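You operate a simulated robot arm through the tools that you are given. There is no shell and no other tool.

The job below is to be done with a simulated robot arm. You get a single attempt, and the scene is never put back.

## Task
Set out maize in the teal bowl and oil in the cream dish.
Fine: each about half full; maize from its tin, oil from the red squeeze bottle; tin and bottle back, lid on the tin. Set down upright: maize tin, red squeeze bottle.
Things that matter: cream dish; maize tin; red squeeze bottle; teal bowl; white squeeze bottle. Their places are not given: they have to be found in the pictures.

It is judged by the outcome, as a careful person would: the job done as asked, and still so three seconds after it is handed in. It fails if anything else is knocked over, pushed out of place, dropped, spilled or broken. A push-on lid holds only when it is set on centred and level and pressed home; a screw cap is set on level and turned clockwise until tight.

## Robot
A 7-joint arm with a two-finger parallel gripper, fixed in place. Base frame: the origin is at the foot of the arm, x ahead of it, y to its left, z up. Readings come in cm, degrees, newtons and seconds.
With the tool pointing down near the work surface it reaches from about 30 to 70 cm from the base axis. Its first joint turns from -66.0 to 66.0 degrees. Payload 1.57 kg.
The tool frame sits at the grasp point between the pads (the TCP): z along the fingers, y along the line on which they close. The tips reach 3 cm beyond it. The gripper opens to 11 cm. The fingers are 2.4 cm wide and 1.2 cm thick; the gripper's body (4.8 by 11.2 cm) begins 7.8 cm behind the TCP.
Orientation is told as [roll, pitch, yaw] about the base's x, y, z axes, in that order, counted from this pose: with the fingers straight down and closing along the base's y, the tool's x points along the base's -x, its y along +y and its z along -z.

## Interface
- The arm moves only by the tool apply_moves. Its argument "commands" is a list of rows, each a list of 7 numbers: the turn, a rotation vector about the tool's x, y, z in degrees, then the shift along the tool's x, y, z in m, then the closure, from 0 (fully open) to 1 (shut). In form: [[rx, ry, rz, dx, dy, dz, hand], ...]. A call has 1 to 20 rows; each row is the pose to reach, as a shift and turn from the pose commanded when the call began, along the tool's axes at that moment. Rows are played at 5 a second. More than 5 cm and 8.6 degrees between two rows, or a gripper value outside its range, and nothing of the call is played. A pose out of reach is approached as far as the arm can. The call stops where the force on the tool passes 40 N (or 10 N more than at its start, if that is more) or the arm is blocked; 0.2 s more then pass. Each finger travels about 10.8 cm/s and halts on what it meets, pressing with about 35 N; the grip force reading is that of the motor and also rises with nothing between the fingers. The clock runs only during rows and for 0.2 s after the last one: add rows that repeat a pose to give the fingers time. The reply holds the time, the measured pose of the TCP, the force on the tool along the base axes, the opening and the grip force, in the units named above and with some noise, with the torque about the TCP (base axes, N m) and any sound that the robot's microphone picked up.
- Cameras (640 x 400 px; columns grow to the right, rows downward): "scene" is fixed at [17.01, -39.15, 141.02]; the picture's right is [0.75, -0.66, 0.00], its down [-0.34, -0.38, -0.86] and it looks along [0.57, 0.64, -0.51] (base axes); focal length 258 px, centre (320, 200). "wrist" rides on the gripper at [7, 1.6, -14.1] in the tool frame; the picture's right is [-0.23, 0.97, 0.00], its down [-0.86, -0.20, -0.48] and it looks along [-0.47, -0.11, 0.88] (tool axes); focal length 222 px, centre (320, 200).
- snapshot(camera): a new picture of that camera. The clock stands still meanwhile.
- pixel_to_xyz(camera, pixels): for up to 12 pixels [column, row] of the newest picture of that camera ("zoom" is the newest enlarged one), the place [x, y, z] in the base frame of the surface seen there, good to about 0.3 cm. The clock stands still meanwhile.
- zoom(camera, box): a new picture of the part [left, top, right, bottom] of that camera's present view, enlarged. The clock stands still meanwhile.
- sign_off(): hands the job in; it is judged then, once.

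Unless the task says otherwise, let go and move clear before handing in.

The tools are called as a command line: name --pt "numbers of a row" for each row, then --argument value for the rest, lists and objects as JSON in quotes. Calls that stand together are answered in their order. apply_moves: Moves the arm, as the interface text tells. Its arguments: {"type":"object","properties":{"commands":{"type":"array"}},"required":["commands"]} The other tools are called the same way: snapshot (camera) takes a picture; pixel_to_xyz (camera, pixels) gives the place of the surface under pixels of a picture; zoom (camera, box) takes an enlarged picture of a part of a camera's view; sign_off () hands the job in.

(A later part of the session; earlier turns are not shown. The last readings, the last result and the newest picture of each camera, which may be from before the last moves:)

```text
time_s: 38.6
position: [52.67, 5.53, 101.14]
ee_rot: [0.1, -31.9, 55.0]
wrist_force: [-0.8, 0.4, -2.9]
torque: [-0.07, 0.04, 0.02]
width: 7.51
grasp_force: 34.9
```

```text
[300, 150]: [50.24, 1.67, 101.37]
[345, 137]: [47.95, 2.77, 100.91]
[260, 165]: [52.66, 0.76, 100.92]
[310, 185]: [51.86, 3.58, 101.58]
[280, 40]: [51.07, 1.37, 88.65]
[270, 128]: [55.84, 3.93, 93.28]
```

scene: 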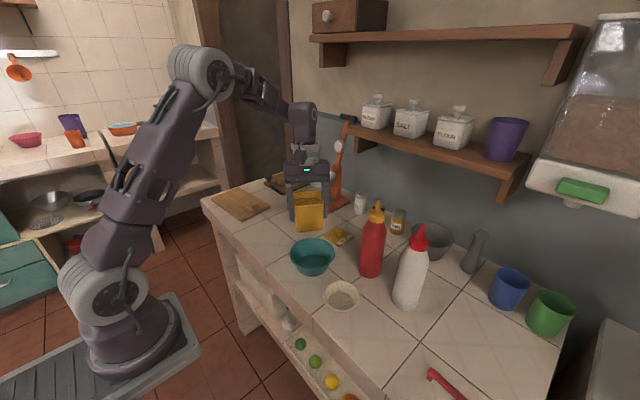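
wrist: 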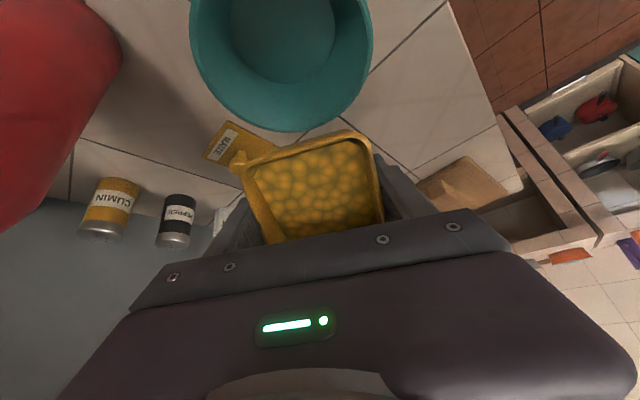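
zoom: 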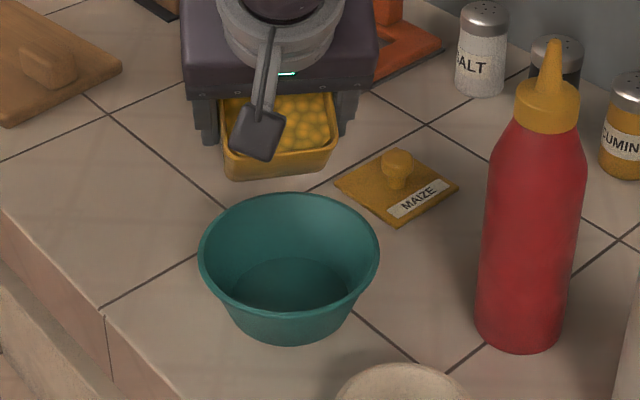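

The lip sits right over the bowl's centre (50.2,1.6). I'll tilt on to about 58° and look.

apply_moves --pt "0 -3 0 0 0 0 0.5" --pt "0 -6 0 0 0 0 0.5" --pt "0 -9 0 0 0 0 0.5" --pt "0 -12 0 0 0 0 0.5" --pt "0 -14 0 0 0 0 0.5" --pt "0 -16 0 0 0 0 0.5" --pt "0 -16 0 0 0 0 0.5"

zoom --camera "scene" --box '[240, 190, 400, 290]'

snapshot --camera "wrist"

```text
time_s: 40.2
position: [52.72, 5.69, 101.18]
ee_rot: [0.1, -47.9, 55.0]
wrist_force: [0.1, 0.0, -3.1]
torque: [-0.05, 0.0, -0.02]
width: 7.47
grasp_force: 35.1
```

```text
4.00 times, centred on (320, 240) of scene
```

zoom: 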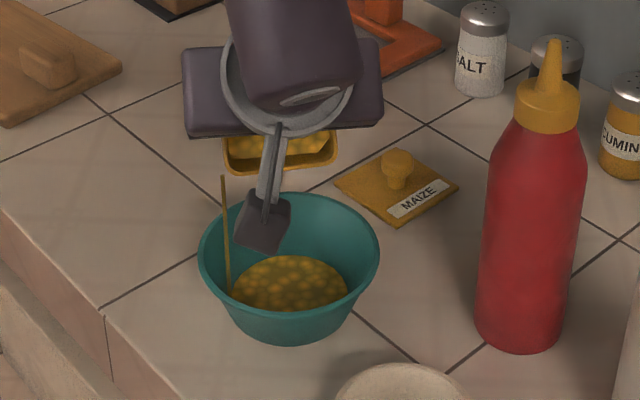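

```text
taken
```

wrist: 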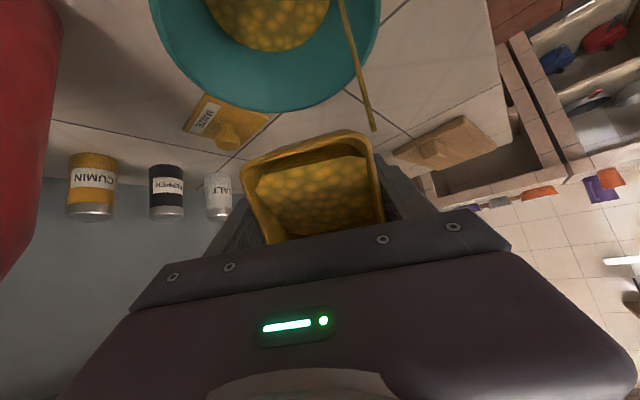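

Maize is flowing in a stream from the lip's left corner and landing inside the bowl. I'll read the level in the bowl.

zoom --camera "scene" --box '[280, 220, 360, 280]'

pixel_to_xyz --camera "zoom" --pixels '[[240, 320], [300, 350], [260, 380], [200, 350], [350, 380], [140, 360], [140, 270], [136, 200], [280, 300], [430, 250], [100, 290], [170, 380]]'

```text
6.67 times, centred on (320, 250) of scene
```

zoom: 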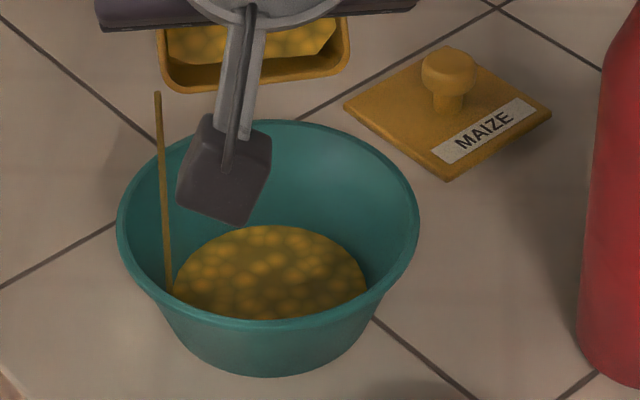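

```text
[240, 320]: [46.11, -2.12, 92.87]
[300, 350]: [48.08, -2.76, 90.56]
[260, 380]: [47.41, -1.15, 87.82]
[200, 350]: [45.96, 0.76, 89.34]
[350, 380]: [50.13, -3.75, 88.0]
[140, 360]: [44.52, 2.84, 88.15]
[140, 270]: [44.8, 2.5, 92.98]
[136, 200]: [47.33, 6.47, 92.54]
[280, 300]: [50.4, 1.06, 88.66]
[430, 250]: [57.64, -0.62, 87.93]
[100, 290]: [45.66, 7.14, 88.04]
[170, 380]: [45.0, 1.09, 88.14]
```

The bowl's floor is just covered (z 88.7). I'll shift the tin 1.5 cm along −tool‑y so the stream falls nearer the centre, and let it run briefly.

apply_moves --pt "0 0 0 0 -0.008 0 0.5" --pt "0 0 0 0 -0.015 0 0.5" --pt "0 0 0 0 -0.015 0 0.5" --pt "0 0 0 0 -0.015 0 0.5"

zoom --camera "scene" --box '[280, 220, 360, 280]'

pixel_to_xyz --camera "zoom" --pixels '[[240, 270], [280, 270], [260, 290], [330, 290], [200, 280], [280, 300], [310, 260]]'

snapshot --camera "wrist"

```text
time_s: 41.2
position: [54.05, 4.89, 101.07]
ee_rot: [0.2, -47.9, 55.1]
wrist_force: [0.8, 0.3, -2.5]
torque: [-0.08, 0.01, 0.03]
width: 7.48
grasp_force: 35.1
```

```text
6.67 times, centred on (320, 250) of scene
```

zoom: 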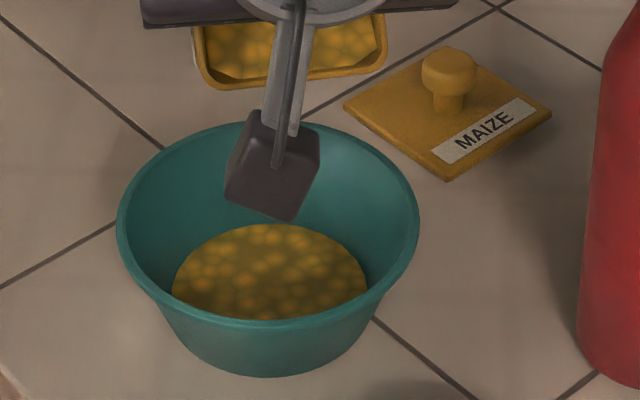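

```text
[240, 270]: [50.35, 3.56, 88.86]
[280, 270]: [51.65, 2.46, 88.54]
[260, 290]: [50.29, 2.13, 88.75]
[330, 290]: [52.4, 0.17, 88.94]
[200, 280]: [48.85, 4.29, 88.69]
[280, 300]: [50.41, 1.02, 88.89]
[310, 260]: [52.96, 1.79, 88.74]
```

```text
taken
```

wrist: 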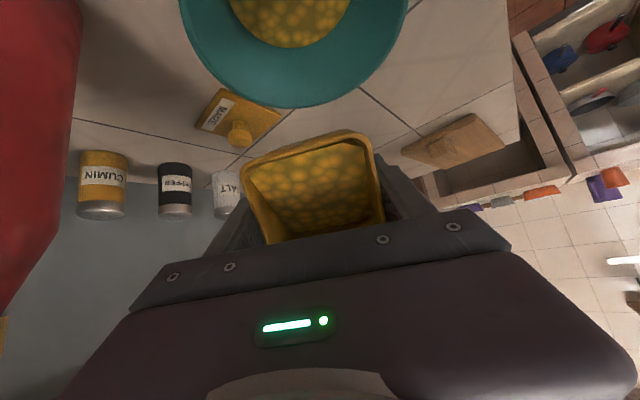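

The flow stopped by itself; the level is about 88.8, and half full would be about 90.7. I'll tilt 9° more, pause, and check.

apply_moves --pt "0 -2 0 0 0 0 0.5" --pt "0 -4 0 0 0 0 0.5" --pt "0 -6 0 0 0 0 0.5" --pt "0 -8 0 0 0 0 0.5" --pt "0 -9 0 0 0 0 0.5" --pt "0 -9 0 0 0 0 0.5" --pt "0 -9 0 0 0 0 0.5" --pt "0 -9 0 0 0 0 0.5"

zoom --camera "scene" --box '[280, 220, 360, 280]'

pixel_to_xyz --camera "zoom" --pixels '[[240, 270], [280, 270], [260, 290], [330, 290], [200, 280], [280, 300], [310, 260]]'

```text
time_s: 43.0
position: [53.99, 4.89, 101.04]
ee_rot: [0.1, -56.8, 55.0]
wrist_force: [0.3, -0.2, -3.4]
torque: [-0.03, 0.01, 0.02]
width: 7.49
grasp_force: 35.3
```

```text
6.67 times, centred on (320, 250) of scene
```

zoom: 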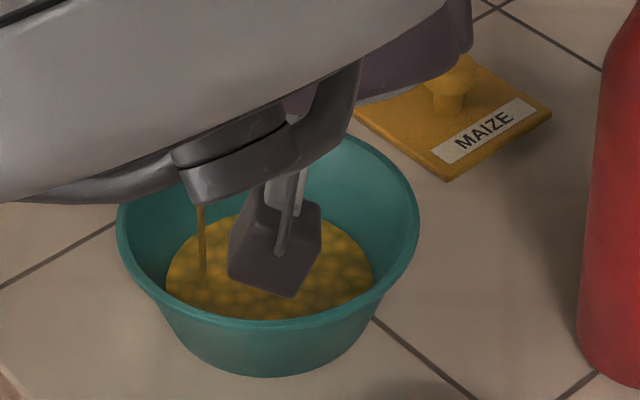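

```text
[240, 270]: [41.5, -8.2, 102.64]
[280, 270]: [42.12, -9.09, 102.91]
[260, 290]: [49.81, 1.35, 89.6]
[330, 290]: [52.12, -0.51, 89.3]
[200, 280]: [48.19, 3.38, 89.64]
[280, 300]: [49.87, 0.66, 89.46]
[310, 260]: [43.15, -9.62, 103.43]
```

The level is about 89.5 and still flowing. I'll hold for a second and re-check.

apply_moves --pt "0 0 0 0 0 0 0.5" --pt "0 0 0 0 0 0 0.5" --pt "0 0 0 0 0 0 0.5" --pt "0 0 0 0 0 0 0.5"

zoom --camera "scene" --box '[280, 220, 360, 280]'

pixel_to_xyz --camera "zoom" --pixels '[[220, 290], [250, 305], [330, 290], [200, 280], [280, 300], [350, 280]]'

snapshot --camera "wrist"

```text
time_s: 44.0
position: [53.93, 4.9, 101.14]
ee_rot: [0.0, -56.9, 55.0]
wrist_force: [0.0, -0.1, -2.6]
torque: [-0.05, 0.06, 0.0]
width: 7.48
grasp_force: 35.3
```

```text
6.67 times, centred on (320, 250) of scene
```

zoom: 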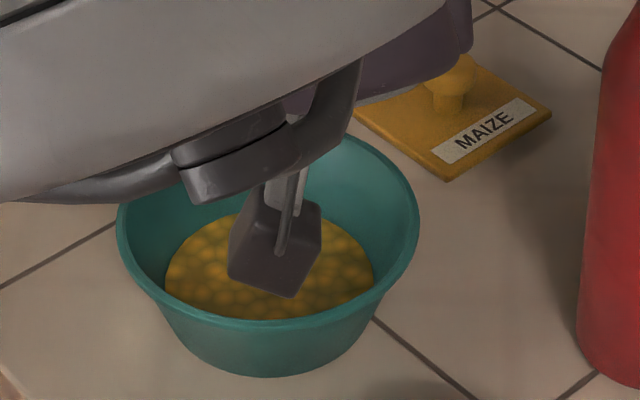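

```text
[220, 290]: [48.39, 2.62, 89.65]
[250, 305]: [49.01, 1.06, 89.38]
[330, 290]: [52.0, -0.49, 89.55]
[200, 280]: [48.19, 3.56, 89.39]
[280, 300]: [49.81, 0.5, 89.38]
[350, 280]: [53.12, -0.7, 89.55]
```

```text
taken
```

wrist: 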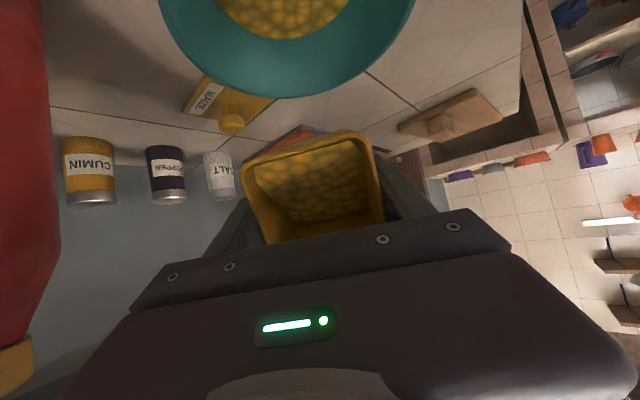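

The flow stopped at about 89.5. I'll tilt another 8° and hold.

apply_moves --pt "0 -2 0 0 0 0 0.5" --pt "0 -4 0 0 0 0 0.5" --pt "0 -6 0 0 0 0 0.5" --pt "0 -8 0 0 0 0 0.5" --pt "0 -8 0 0 0 0 0.5" --pt "0 -8 0 0 0 0 0.5" --pt "0 -8 0 0 0 0 0.5" --pt "0 -8 0 0 0 0 0.5" --pt "0 -8 0 0 0 0 0.5"

zoom --camera "scene" --box '[280, 220, 360, 280]'

pixel_to_xyz --camera "zoom" --pixels '[[220, 290], [250, 300], [330, 290], [200, 270], [280, 300], [350, 280]]'

```text
time_s: 46.0
position: [53.85, 4.69, 100.84]
ee_rot: [0.4, -63.7, 54.9]
wrist_force: [-0.9, -0.3, -3.0]
torque: [-0.07, 0.01, 0.06]
width: 7.47
grasp_force: 34.7
```

```text
6.67 times, centred on (320, 250) of scene
```

zoom: 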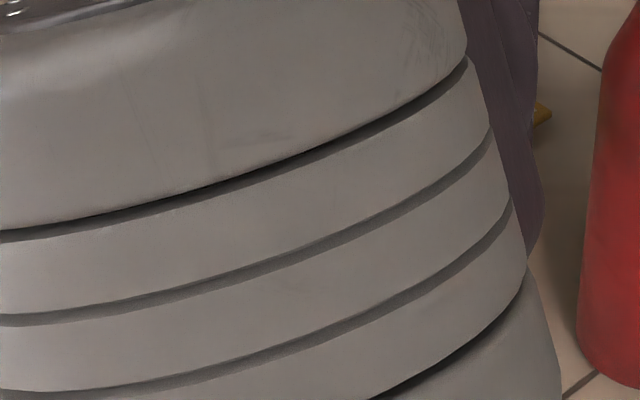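

```text
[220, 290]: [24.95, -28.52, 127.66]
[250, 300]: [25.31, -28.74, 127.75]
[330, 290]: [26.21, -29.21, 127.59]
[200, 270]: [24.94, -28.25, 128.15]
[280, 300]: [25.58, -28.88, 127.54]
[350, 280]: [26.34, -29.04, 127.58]
```

The elbow swung in front of the scene camera, so I'll use the wrist view for the level.

snapshot --camera "wrist"

snapshot --camera "scene"

pixel_to_xyz --camera "wrist" --pixels '[[290, 4], [270, 4], [310, 4], [290, 80], [320, 4]]'

```text
taken
```

wrist: 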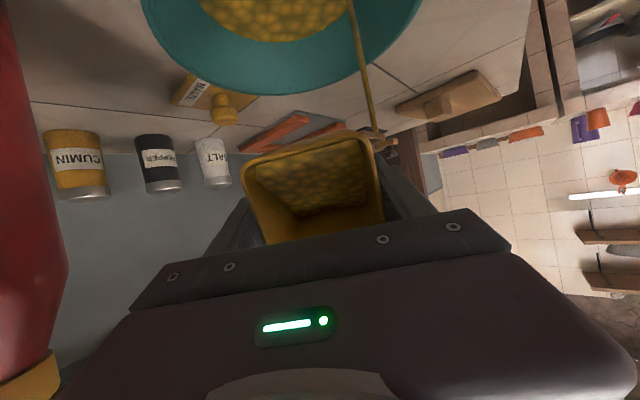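

```text
taken
```

scene: 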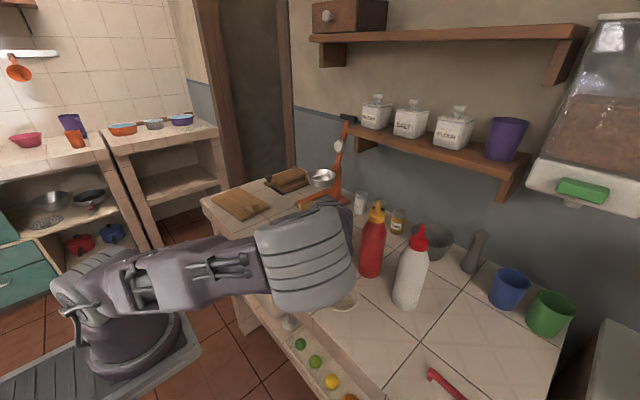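

```text
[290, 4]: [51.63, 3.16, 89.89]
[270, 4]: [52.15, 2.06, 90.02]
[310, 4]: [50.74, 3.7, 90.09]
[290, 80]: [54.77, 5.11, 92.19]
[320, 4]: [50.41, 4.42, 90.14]
```

The level is about 90.0 and still trickling. I'll hold and read again.

apply_moves --pt "0 0 0 0 0 0 0.5" --pt "0 0 0 0 0 0 0.5" --pt "0 0 0 0 0 0 0.5" --pt "0 0 0 0 0 0 0.5" --pt "0 0 0 0 0 0 0.5"

snapshot --camera "wrist"

pixel_to_xyz --camera "wrist" --pixels '[[290, 4], [270, 4], [310, 4], [250, 4], [320, 4], [280, 20], [300, 15]]'

```text
time_s: 47.2
position: [53.88, 4.76, 100.91]
ee_rot: [0.3, -63.6, 54.7]
wrist_force: [-0.6, 0.1, -2.0]
torque: [-0.04, 0.02, 0.04]
width: 7.49
grasp_force: 34.4
```

```text
taken
```

wrist: 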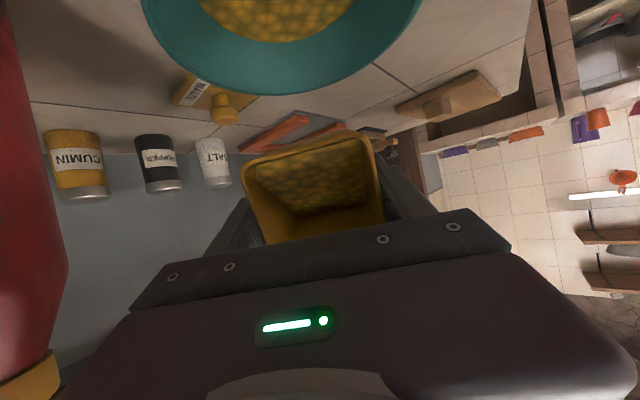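

```text
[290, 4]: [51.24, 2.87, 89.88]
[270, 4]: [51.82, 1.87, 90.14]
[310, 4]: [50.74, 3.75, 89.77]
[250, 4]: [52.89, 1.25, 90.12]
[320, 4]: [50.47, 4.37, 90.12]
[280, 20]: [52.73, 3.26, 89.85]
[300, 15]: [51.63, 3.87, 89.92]
```

It settled at about 90.0. I'll tilt about 7° more while rising 1.5 cm for easier reach.

apply_moves --pt "0 -1 0 -0.005 0 -0.002 0.5" --pt "0 -2.5 0 -0.01 0 -0.005 0.5" --pt "0 -4 0 -0.013 0 -0.007 0.5" --pt "0 -5.5 0 -0.013 0 -0.007 0.5" --pt "0 -7 0 -0.013 0 -0.007 0.5" --pt "0 -7 0 -0.013 0 -0.007 0.5" --pt "0 -7 0 -0.013 0 -0.007 0.5" --pt "0 -7 0 -0.013 0 -0.007 0.5"

snapshot --camera "wrist"

pixel_to_xyz --camera "wrist" --pixels '[[290, 4], [270, 4], [310, 4], [250, 4], [320, 4], [280, 20], [300, 15]]'

```text
time_s: 49.0
position: [54.0, 4.82, 102.43]
ee_rot: [0.2, -71.9, 54.8]
wrist_force: [0.1, -0.7, -2.5]
torque: [-0.03, 0.03, -0.01]
width: 7.43
grasp_force: 34.2
```

```text
taken
```

wrist: 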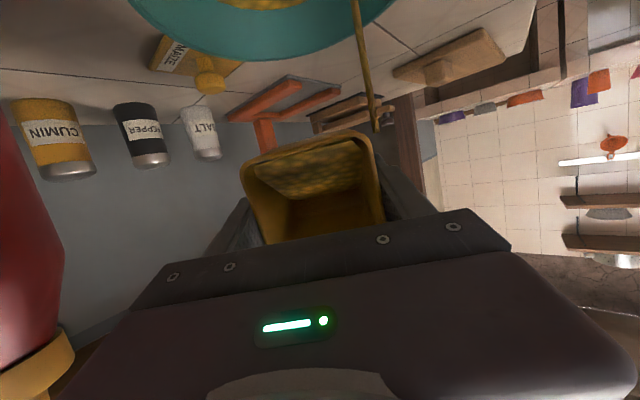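

```text
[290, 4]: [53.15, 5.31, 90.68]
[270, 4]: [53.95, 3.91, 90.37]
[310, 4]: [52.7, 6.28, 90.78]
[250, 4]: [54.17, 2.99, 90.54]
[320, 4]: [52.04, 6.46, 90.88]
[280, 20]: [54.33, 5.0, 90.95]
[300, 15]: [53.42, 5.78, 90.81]
```

The level is about 90.4–90.5 and still flowing. I'll check the scene view for a better read.

apply_moves --pt "0 0 0 0 0 0 0.5"

zoom --camera "scene" --box '[260, 200, 388, 280]'

zoom --camera "wrist" --box '[200, 0, 360, 100]'

pixel_to_xyz --camera "zoom" --pixels '[[250, 10], [280, 10], [310, 8], [200, 8], [350, 10], [230, 25], [300, 25]]'

```text
time_s: 49.4
position: [53.87, 4.81, 102.62]
ee_rot: [0.1, -72.0, 54.7]
wrist_force: [0.0, -0.5, -1.7]
torque: [0.0, 0.02, -0.03]
width: 7.45
grasp_force: 35.3
```

```text
5.00 times, centred on (324, 240) of scene
```

zoom: 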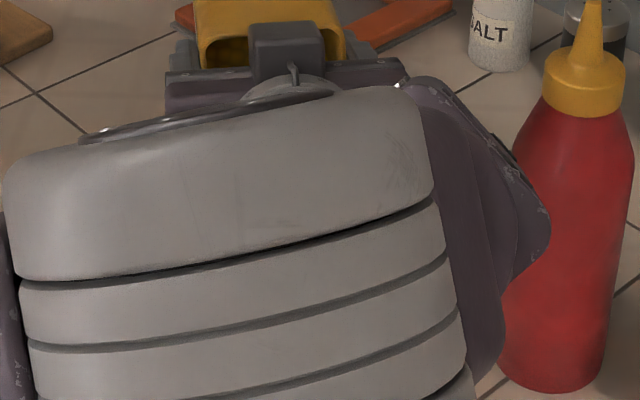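

```text
4.00 times, centred on (280, 50) of wrist
```

zoom: 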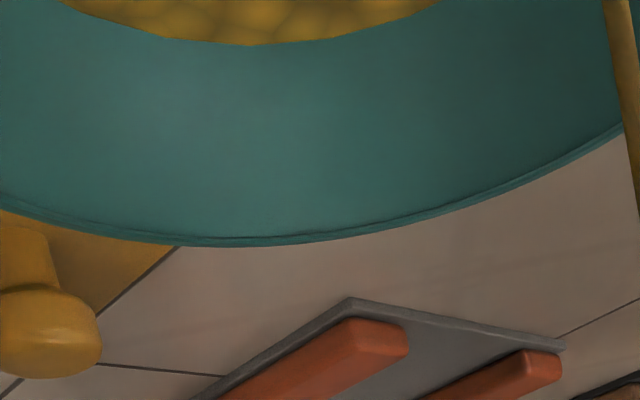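

```text
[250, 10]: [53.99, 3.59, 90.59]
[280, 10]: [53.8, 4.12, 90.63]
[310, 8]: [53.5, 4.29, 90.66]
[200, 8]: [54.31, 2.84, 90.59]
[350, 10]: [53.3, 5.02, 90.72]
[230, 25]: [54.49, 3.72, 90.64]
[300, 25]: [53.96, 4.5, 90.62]
```

The level is 90.6, just about half the depth (88.45 to 93). I'll tilt the tin back now.

apply_moves --pt "0 4 0 0 0 0 0.5" --pt "0 11 0 0 0 0 0.5" --pt "0 18 0 0 0 0 0.5" --pt "0 25 0 0 0 0 0.5" --pt "0 32 0 0 0 0 0.5" --pt "0 39 0 0 0 0 0.5" --pt "0 46 0 0 0 0 0.5" --pt "0 53 0 0 0 0 0.5" --pt "0 60 0 0 0 0 0.5" --pt "0 67 0 0 0 0 0.5" --pt "0 74 0 0 0 0 0.5" --pt "0 82 0 0 0 0 0.5" --pt "0 82 0 0 0 0 0.5"

snapshot --camera "wrist"

snapshot --camera "scene"

```text
time_s: 52.2
position: [53.94, 4.73, 102.62]
ee_rot: [0.0, 10.2, 55.0]
wrist_force: [0.1, -1.0, -2.3]
torque: [-0.01, 0.02, -0.02]
width: 7.41
grasp_force: 34.9
```

```text
taken
```

wrist: 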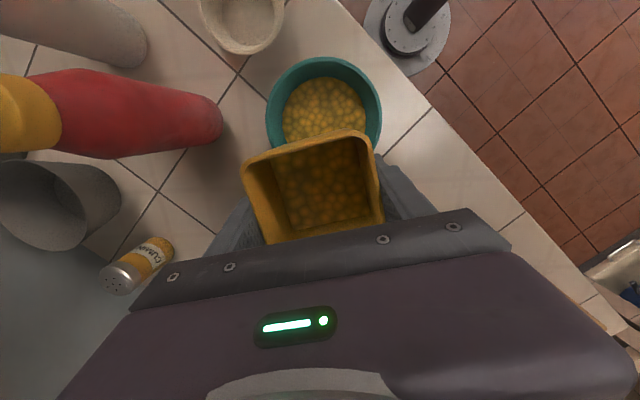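

```text
taken
```

scene: 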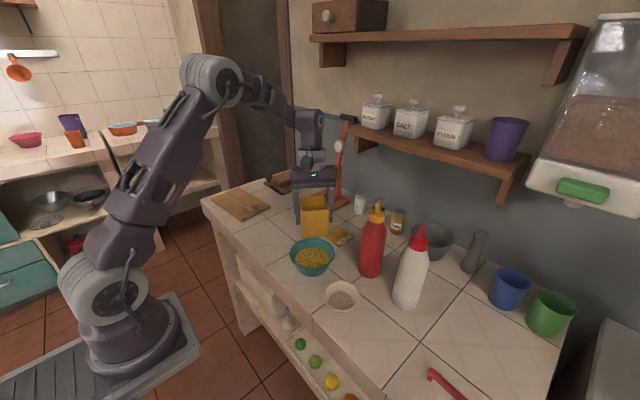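

zoom --camera "scene" --box '[280, 220, 360, 280]'

pixel_to_xyz --camera "zoom" --pixels '[[250, 250], [280, 270], [250, 290], [330, 270], [200, 260], [300, 230], [265, 310], [265, 325], [260, 135], [125, 215], [412, 205], [230, 215]]'

```text
6.67 times, centred on (320, 250) of scene
```

zoom: 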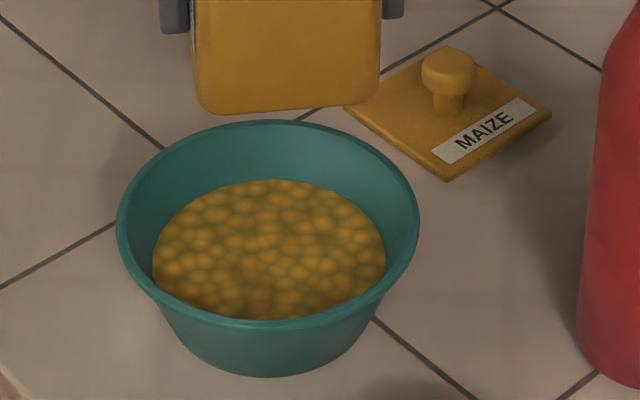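

```text
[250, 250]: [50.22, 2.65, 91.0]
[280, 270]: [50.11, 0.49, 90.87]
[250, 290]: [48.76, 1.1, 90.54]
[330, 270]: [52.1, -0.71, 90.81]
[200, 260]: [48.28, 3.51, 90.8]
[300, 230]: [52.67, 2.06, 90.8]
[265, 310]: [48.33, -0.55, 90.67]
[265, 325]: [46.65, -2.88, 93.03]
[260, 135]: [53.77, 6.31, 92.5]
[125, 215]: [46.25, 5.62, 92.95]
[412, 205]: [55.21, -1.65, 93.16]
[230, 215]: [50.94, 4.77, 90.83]
```

The maize sits level at about 90.8, roughly half full, with nothing spilled. I'll carry the tin upright back over its spot, restoring the yaw.

apply_moves --pt "0 0 0 -0.015 0.011 -0.01 0.5" --pt "0 0 0 -0.03 0.023 -0.015 0.5" --pt "1 0 -5.7 -0.045 0.035 -0.02 0.5" --pt "2 0 -11.5 -0.06 0.046 -0.025 0.5" --pt "3.1 0 -17.2 -0.075 0.058 -0.03 0.5" --pt "4.1 0 -23 -0.09 0.069 -0.032 0.5" --pt "5.1 0 -28.7 -0.1 0.077 -0.033 0.5" --pt "6.2 0 -34.4 -0.106 0.081 -0.033 0.5" --pt "6.2 0 -34.4 -0.106 0.081 -0.033 0.5" --pt "6.2 0 -34.4 -0.106 0.081 -0.033 0.5"

zoom --camera "scene" --box '[220, 150, 380, 250]'

```text
time_s: 54.4
position: [53.66, 18.35, 103.94]
ee_rot: [0.0, 10.1, 90.0]
wrist_force: [-0.4, 0.1, -2.2]
torque: [0.0, -0.01, 0.01]
width: 7.46
grasp_force: 35.0
```

```text
4.00 times, centred on (300, 200) of scene
```

zoom: 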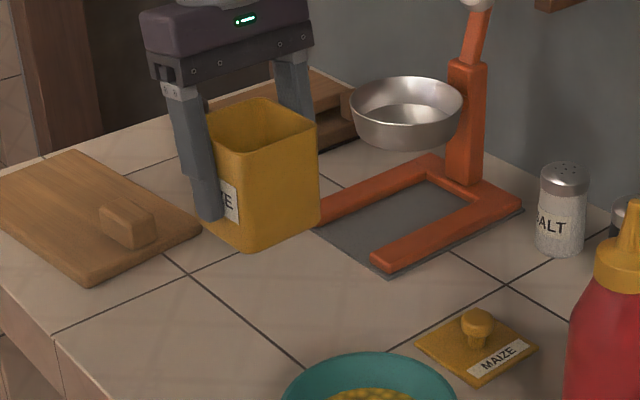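

I'll lower the tin straight down, slowing near the counter.

apply_moves --pt "0 0 0 -0.0053 0 0.0295 0.5" --pt "0 0 0 -0.0106 0 0.059 0.5" --pt "0 0 0 -0.0142 0 0.0787 0.5" --pt "0 0 0 -0.0168 0 0.0935 0.5" --pt "0 0 0 -0.0177 0 0.0984 0.5" --pt "0 0 0 -0.0182 0 0.1013 0.5" --pt "0 0 0 -0.0186 0 0.1033 0.5" --pt "0 0 0 -0.0189 0 0.1053 0.5" --pt "0 0 0 -0.0189 0 0.1053 0.5"

```text
time_s: 56.4
position: [53.55, 18.4, 93.32]
ee_rot: [0.0, 10.1, 90.0]
wrist_force: [0.0, 0.3, -3.7]
torque: [-0.02, -0.02, -0.02]
width: 7.42
grasp_force: 35.8
```

There's no contact yet (force still just the weight). I'll continue in 1 mm steps.

apply_moves --pt "0 0 0 -0.0002 0 0.001 0.5" --pt "0 0 0 -0.0004 0 0.002 0.5" --pt "0 0 0 -0.0004 0 0.0025 0.5"

```text
time_s: 57.2
position: [53.78, 18.49, 93.23]
ee_rot: [-0.2, 10.1, 90.1]
wrist_force: [-5.9, 3.4, 29.8]
torque: [-0.41, -0.39, 0.29]
width: 7.42
grasp_force: 34.9
```

There's contact at 29.8 N, so the tin is on the counter. I'll ease up 1 mm, then open.

apply_moves --pt "0 0 0 0.0002 0 -0.001 0.5" --pt "0 0 0 0.0002 0 -0.001 0.5"

apply_moves --pt "0 0 0 0 0 0 0.3" --pt "0 0 0 0 0 0 0.2" --pt "0 0 0 0 0 0 0.1" --pt "0 0 0 0 0 0 0.1" --pt "0 0 0 0 0 0 0.1"

snapshot --camera "wrist"

```text
time_s: 57.8
position: [53.59, 18.5, 93.18]
ee_rot: [0.0, 10.0, 90.0]
wrist_force: [-1.5, 6.1, 23.1]
torque: [-0.29, -0.78, 0.26]
width: 7.42
grasp_force: 34.6
```

```text
time_s: 59.0
position: [53.65, 18.5, 93.08]
ee_rot: [0.1, 10.2, 90.1]
wrist_force: [-0.2, -0.9, 0.1]
torque: [0.01, 0.02, -0.02]
width: 9.91
grasp_force: 0.1
```

```text
taken
```

wrist: 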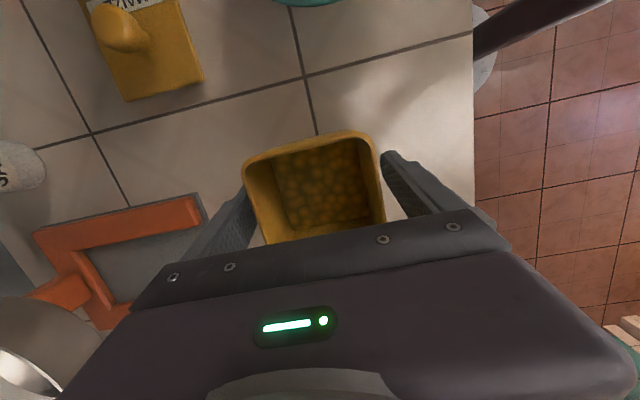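

The tin is released. I'll retreat up the tool axis, straighten the tool, then measure the tin and lid.

apply_moves --pt "0 0 0 0 0 -0.02 0.05" --pt "0 0 0 0 0 -0.05 0" --pt "0 0 0 0 0 -0.08 0" --pt "0 0 0 0 0 -0.11 0" --pt "0 0 0 0 0 -0.14 0" --pt "0 -5 0 0 0 -0.16 0" --pt "0 -10.1 0 0 0 -0.18 0" --pt "0 -10.1 0 0 0 -0.18 0"

snapshot --camera "wrist"

zoom --camera "scene" --box '[262, 195, 358, 255]'

```text
time_s: 60.8
position: [53.57, 21.56, 111.08]
ee_rot: [0.0, 0.0, 90.0]
wrist_force: [0.5, 0.2, 0.8]
torque: [0.05, 0.03, 0.02]
width: 11.0
grasp_force: 0.0
```

```text
taken
```

wrist: 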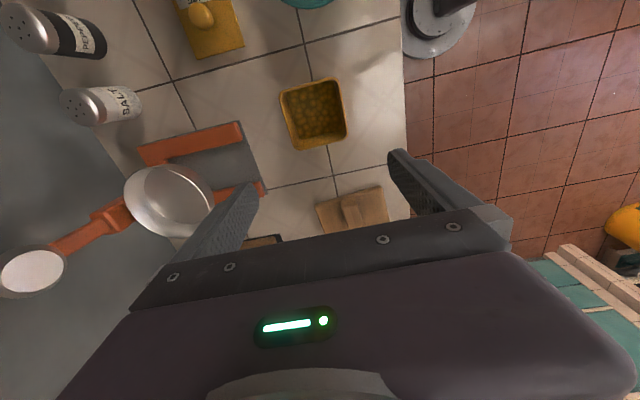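

```text
6.67 times, centred on (310, 225) of scene
```

zoom: 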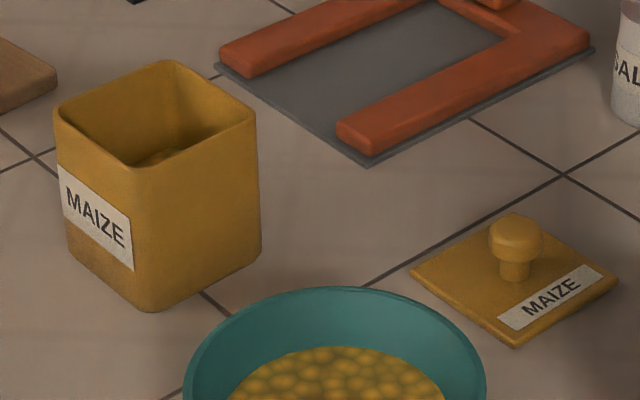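

The tin stands upright in its place. I'll measure its rim and the lid's corners from the wrist view.

zoom --camera "wrist" --box '[266, 65, 362, 160]'

pixel_to_xyz --camera "zoom" --pixels '[[100, 150], [100, 250], [125, 400], [140, 480], [250, 110], [350, 92], [450, 85], [500, 150], [515, 250], [530, 350], [450, 490], [250, 540]]'

zoom --camera "wrist" --box '[160, 0, 260, 62]'

```text
4.21 times, centred on (314, 112) of wrist
```

zoom: 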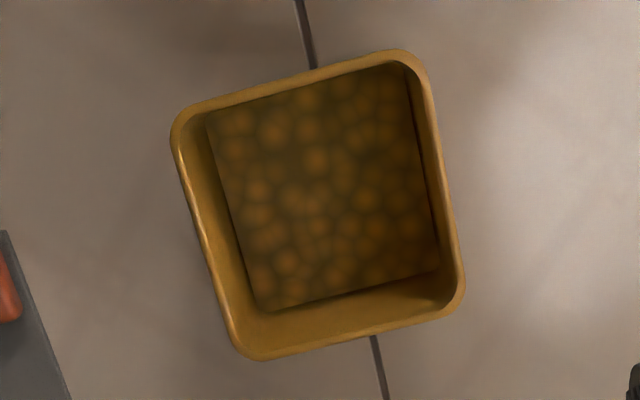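

```text
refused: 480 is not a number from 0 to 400
```

```text
6.40 times, centred on (210, 31) of wrist
```

zoom: 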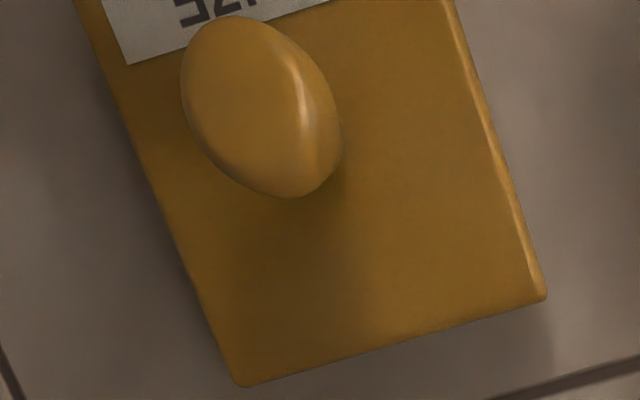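

zoom --camera "wrist" --box '[266, 65, 362, 160]'

pixel_to_xyz --camera "zoom" --pixels '[[180, 150], [196, 220], [225, 310], [210, 105], [300, 80], [390, 55], [425, 90], [440, 180], [455, 260], [430, 312], [350, 335], [260, 352]]'

```text
4.21 times, centred on (314, 112) of wrist
```

zoom: 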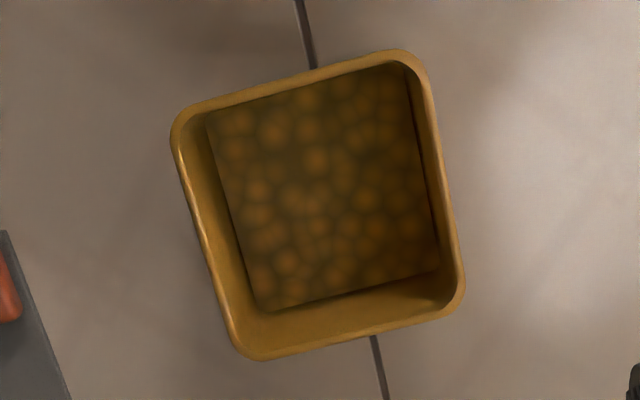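

```text
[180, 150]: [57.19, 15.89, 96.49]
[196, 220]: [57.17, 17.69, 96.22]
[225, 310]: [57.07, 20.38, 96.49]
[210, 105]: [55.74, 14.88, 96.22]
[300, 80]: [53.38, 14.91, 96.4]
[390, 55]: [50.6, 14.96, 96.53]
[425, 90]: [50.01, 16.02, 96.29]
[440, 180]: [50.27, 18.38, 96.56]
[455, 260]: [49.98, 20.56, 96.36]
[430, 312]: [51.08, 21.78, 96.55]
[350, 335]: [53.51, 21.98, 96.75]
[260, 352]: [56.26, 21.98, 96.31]
```

The tin is centred at (53.6,18.45), square to the axes, with its rim at 96.4. Now I'll move above the lid and measure it.

apply_moves --pt "0 0 0 0.03 -0.02 0.0 0" --pt "0 0 0 0.06 -0.04 0.0 0" --pt "0 0 0 0.09 -0.06 0.0 0" --pt "0 0 0 0.11 -0.08 0.01 0" --pt "0 0 0 0.125 -0.1 0.02 0" --pt "0 0 0 0.135 -0.108 0.03 0" --pt "0 0 0 0.135 -0.108 0.03 0"

zoom --camera "wrist" --box '[240, 60, 400, 160]'

```text
time_s: 62.4
position: [64.45, 7.99, 107.88]
ee_rot: [0.0, 0.0, 90.0]
wrist_force: [0.2, 0.2, 0.1]
torque: [-0.02, -0.02, 0.02]
width: 11.04
grasp_force: 0.1
```

```text
4.00 times, centred on (320, 110) of wrist
```

zoom: 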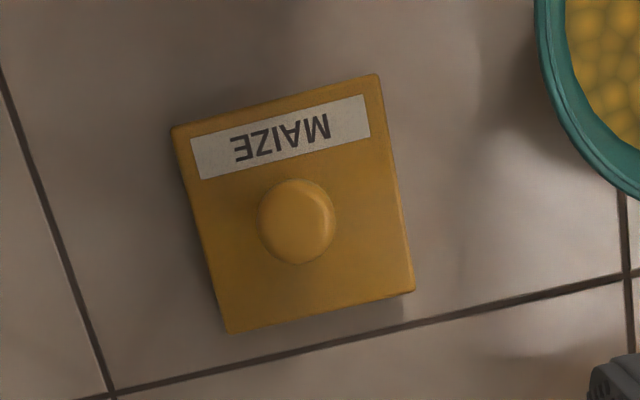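

pixel_to_xyz --camera "zoom" --pixels '[[178, 132], [374, 80], [408, 288], [230, 328], [297, 215], [262, 225], [333, 210], [290, 182], [303, 258], [275, 105], [395, 185], [202, 230]]'

snapshot --camera "wrist"

```text
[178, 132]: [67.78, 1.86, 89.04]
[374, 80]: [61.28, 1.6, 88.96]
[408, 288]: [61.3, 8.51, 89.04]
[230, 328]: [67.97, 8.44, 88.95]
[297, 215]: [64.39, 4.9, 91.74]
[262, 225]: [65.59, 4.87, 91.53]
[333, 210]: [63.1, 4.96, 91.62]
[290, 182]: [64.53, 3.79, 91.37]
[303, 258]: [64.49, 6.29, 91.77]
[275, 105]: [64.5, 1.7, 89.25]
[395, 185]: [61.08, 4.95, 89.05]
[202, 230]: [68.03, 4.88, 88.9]
```

```text
taken
```

wrist: 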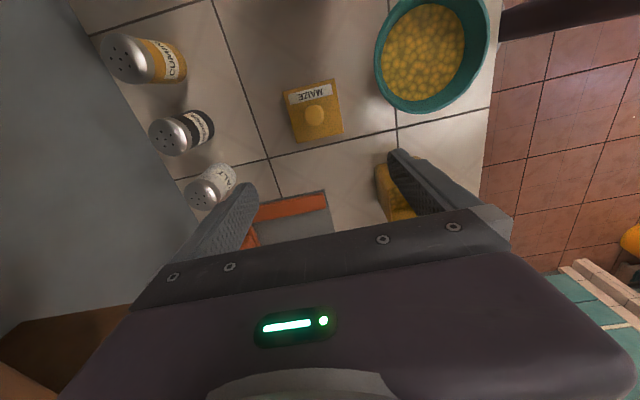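

The lid is centred at about (64.55,5.05), square, with a knob 2.5 cm wide and its top at 91.75. I'll descend over the knob to TCP z 92.5.

apply_moves --pt "0 0 0 0.01 0 0.02 0.2" --pt "0 0 0 0.02 0 0.04 0.4" --pt "0 0 0 0.0294 0 0.065 0.45" --pt "0 0 0 0.0294 0 0.09 0.45" --pt "0 0 0 0.0294 0 0.115 0.45" --pt "0 0 0 0.0294 0 0.135 0.45" --pt "0 0 0 0.0294 0 0.146 0.45" --pt "0 0 0 0.0294 0 0.1538 0.45" --pt "0 0 0 0.0294 0 0.1538 0.45"

snapshot --camera "wrist"

zoom --camera "scene" --box '[300, 195, 396, 255]'

```text
time_s: 64.4
position: [64.4, 5.07, 92.36]
ee_rot: [-0.1, 0.0, 90.0]
wrist_force: [-0.3, -0.4, 0.2]
torque: [-0.04, 0.03, -0.03]
width: 6.06
grasp_force: 0.0
```

```text
taken
```

wrist: 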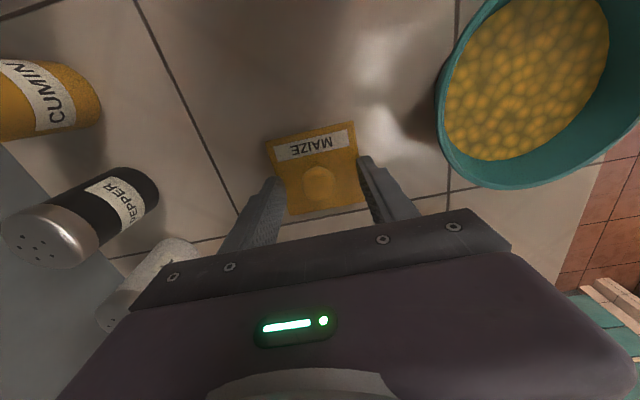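

```text
6.67 times, centred on (348, 225) of scene
```

zoom: 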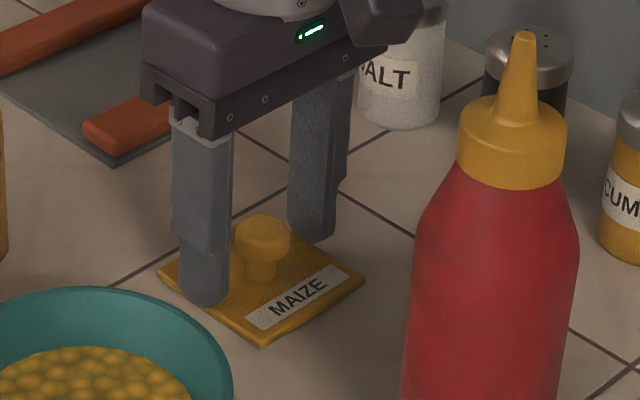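

The fingers are on either side of the knob, so I'll close on it.

apply_moves --pt "0 0 0 0 0 0 0.6" --pt "0 0 0 0 0 0 0.72" --pt "0 0 0 0 0 0 0.78" --pt "0 0 0 0 0 0 0.85" --pt "0 0 0 0 0 0 0.9" --pt "0 0 0 0 0 0 0.9"

snapshot --camera "wrist"

```text
time_s: 65.8
position: [64.54, 5.09, 92.42]
ee_rot: [0.0, 0.0, 90.1]
wrist_force: [-0.5, -0.2, 1.2]
torque: [0.0, -0.02, 0.01]
width: 2.44
grasp_force: 35.0
```

```text
taken
```

wrist: 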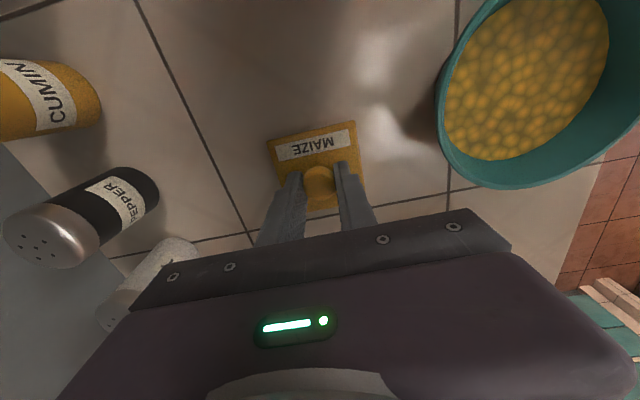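

The knob is gripped at 2.44 cm. I'll lift it and look at the lid.

apply_moves --pt "0 0 0 0 0 -0.01 0.9" --pt "0 0 0 0 0 -0.03 0.9" --pt "0 0 0 0 0 -0.06 0.9" --pt "0 0 0 0 0 -0.09 0.9" --pt "0 0 0 0 0 -0.12 0.9" --pt "0 0 0 0 0 -0.14 0.9" --pt "0 0 0 0 0 -0.14 0.9"

zoom --camera "scene" --box '[280, 170, 376, 230]'

snapshot --camera "wrist"

```text
time_s: 67.4
position: [64.4, 5.23, 106.52]
ee_rot: [0.1, 0.0, 90.1]
wrist_force: [0.4, 0.8, -0.4]
torque: [-0.02, 0.02, 0.0]
width: 2.46
grasp_force: 34.9
```

```text
6.67 times, centred on (328, 200) of scene
```

zoom: 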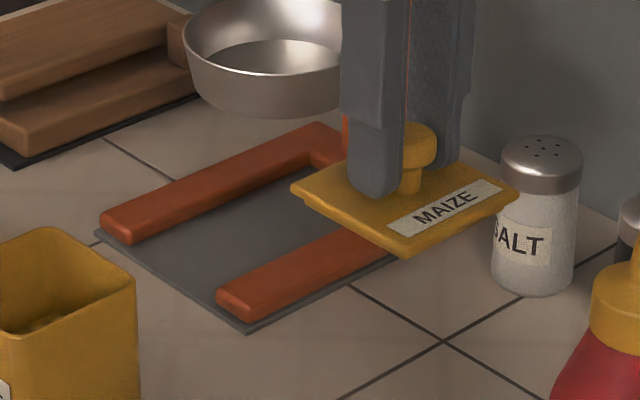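

```text
taken
```

wrist: 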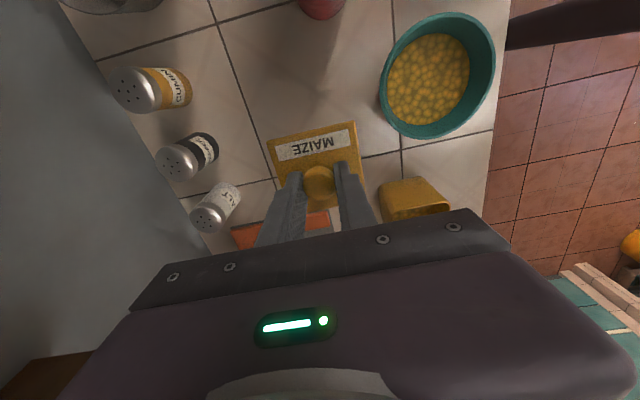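

The lid hangs level. I'll measure its corners to get its offset from the TCP.

zoom --camera "wrist" --box '[250, 110, 378, 220]'

pixel_to_xyz --camera "wrist" --pixels '[[269, 142], [354, 124], [360, 168], [274, 165], [357, 150], [310, 134], [280, 182], [360, 183]]'

pixel_to_xyz --camera "scene" --pixels '[[326, 198], [340, 206], [355, 200], [341, 207]]'

```text
3.64 times, centred on (314, 165) of wrist
```

zoom: 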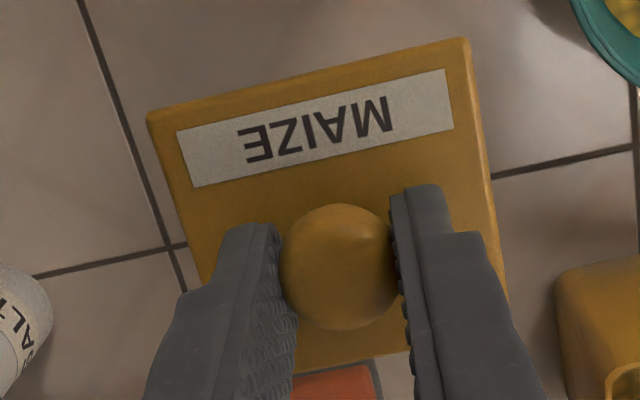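

```text
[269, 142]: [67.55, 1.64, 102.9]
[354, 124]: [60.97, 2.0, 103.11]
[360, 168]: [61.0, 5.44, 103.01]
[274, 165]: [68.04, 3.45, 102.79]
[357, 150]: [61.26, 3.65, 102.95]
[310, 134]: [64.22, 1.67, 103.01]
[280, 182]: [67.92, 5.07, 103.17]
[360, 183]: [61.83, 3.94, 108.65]
```

```text
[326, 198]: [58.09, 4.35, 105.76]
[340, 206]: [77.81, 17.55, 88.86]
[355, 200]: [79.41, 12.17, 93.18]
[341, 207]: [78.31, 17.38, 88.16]
```

The lid centre coincides with the TCP, with its underside about 4.4 below. I'll carry it above the tin's centre.

apply_moves --pt "0 0 0 -0.025 0.02 0 0.9" --pt "0 0 0 -0.05 0.04 0 0.9" --pt "0 0 0 -0.075 0.06 0 0.9" --pt "0 0 0 -0.1 0.08 0 0.9" --pt "0 0 0 -0.12 0.098 0 0.9" --pt "0 0 0 -0.133 0.1085 0 0.9" --pt "0 0 0 -0.133 0.1085 0.01 0.9" --pt "0 0 0 -0.133 0.1085 0.025 0.9" --pt "0 0 0 -0.133 0.1085 0.035 0.9" --pt "0 0 0 -0.133 0.1085 0.035 0.9"

zoom --camera "wrist" --box '[220, 90, 420, 215]'

zoom --camera "scene" --box '[244, 170, 340, 230]'

```text
time_s: 69.6
position: [53.73, 18.38, 102.96]
ee_rot: [0.0, 0.1, 90.1]
wrist_force: [0.8, 0.0, -0.3]
torque: [0.0, -0.02, -0.01]
width: 2.45
grasp_force: 34.9
```

```text
3.20 times, centred on (320, 152) of wrist
```

zoom: 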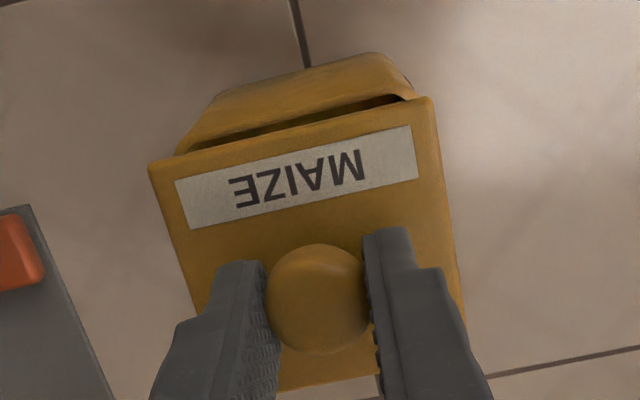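

```text
6.67 times, centred on (292, 200) of scene
```

zoom: 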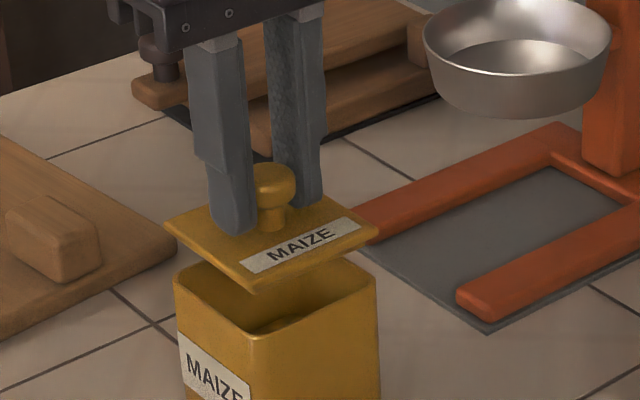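

The alignment looks right. I'll lower slowly onto the rim.

apply_moves --pt "0 0 0 0 0 0.008 0.9" --pt "0 0 0 0 0 0.014 0.9" --pt "0 0 0 0 0 0.018 0.9" --pt "0 0 0 0 0 0.02 0.9" --pt "0 0 0 0 0 0.0215 0.9"

zoom --camera "scene" --box '[244, 180, 340, 240]'

zoom --camera "wrist" --box '[220, 90, 420, 215]'

```text
time_s: 70.8
position: [53.59, 18.51, 100.83]
ee_rot: [0.0, -0.1, 90.0]
wrist_force: [-0.1, -0.2, -0.7]
torque: [-0.02, -0.03, -0.01]
width: 2.46
grasp_force: 35.2
```

```text
6.67 times, centred on (292, 210) of scene
```

zoom: 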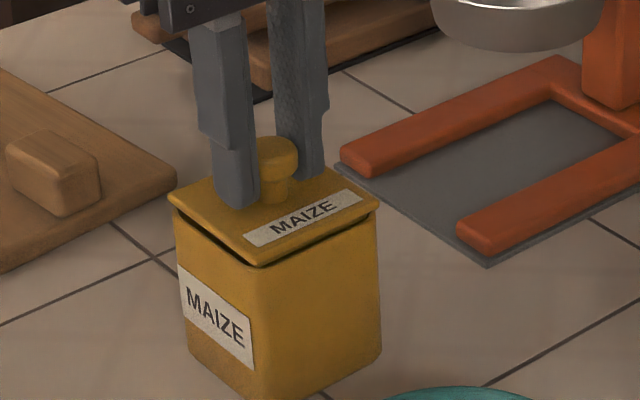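

```text
3.20 times, centred on (320, 152) of wrist
```

zoom: 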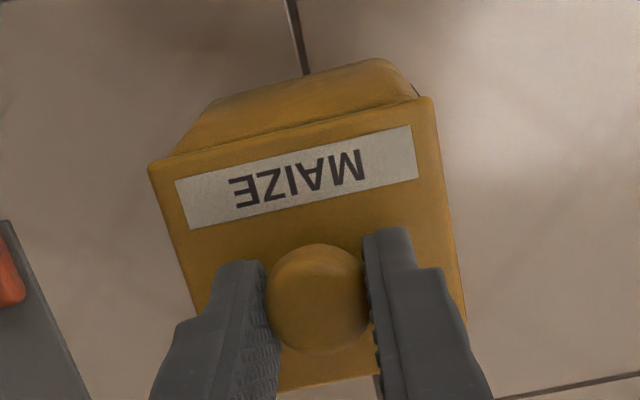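

It's well aligned with a small gap left. I'll press down in 1 mm steps until the force builds.

apply_moves --pt "0 0 0 0 0 0.001 0.9" --pt "0 0 0 0 0 0.002 0.9" --pt "0 0 0 0 0 0.003 0.9" --pt "0 0 0 0 0 0.004 0.9" --pt "0 0 0 0 0 0.005 0.9" --pt "0 0 0 0 0 0.006 0.9" --pt "0 0 0 0 0 0.007 0.9" --pt "0 0 0 0 0 0.008 0.9"

zoom --camera "scene" --box '[244, 180, 340, 240]'

```text
time_s: 72.4
position: [53.62, 18.54, 100.39]
ee_rot: [-0.3, -0.1, 90.0]
wrist_force: [-5.1, -1.9, 9.5]
torque: [-0.15, 0.12, -0.05]
width: 2.44
grasp_force: 35.1
heard: snap
stopped in row 7: the force on the tool passed its limit at 43 N (the readings are from after the stop); the commanded pose is now the measured one
```

```text
6.67 times, centred on (292, 210) of scene
```

zoom: 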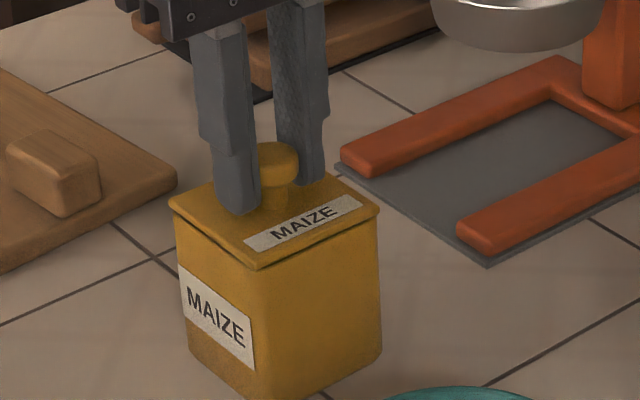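

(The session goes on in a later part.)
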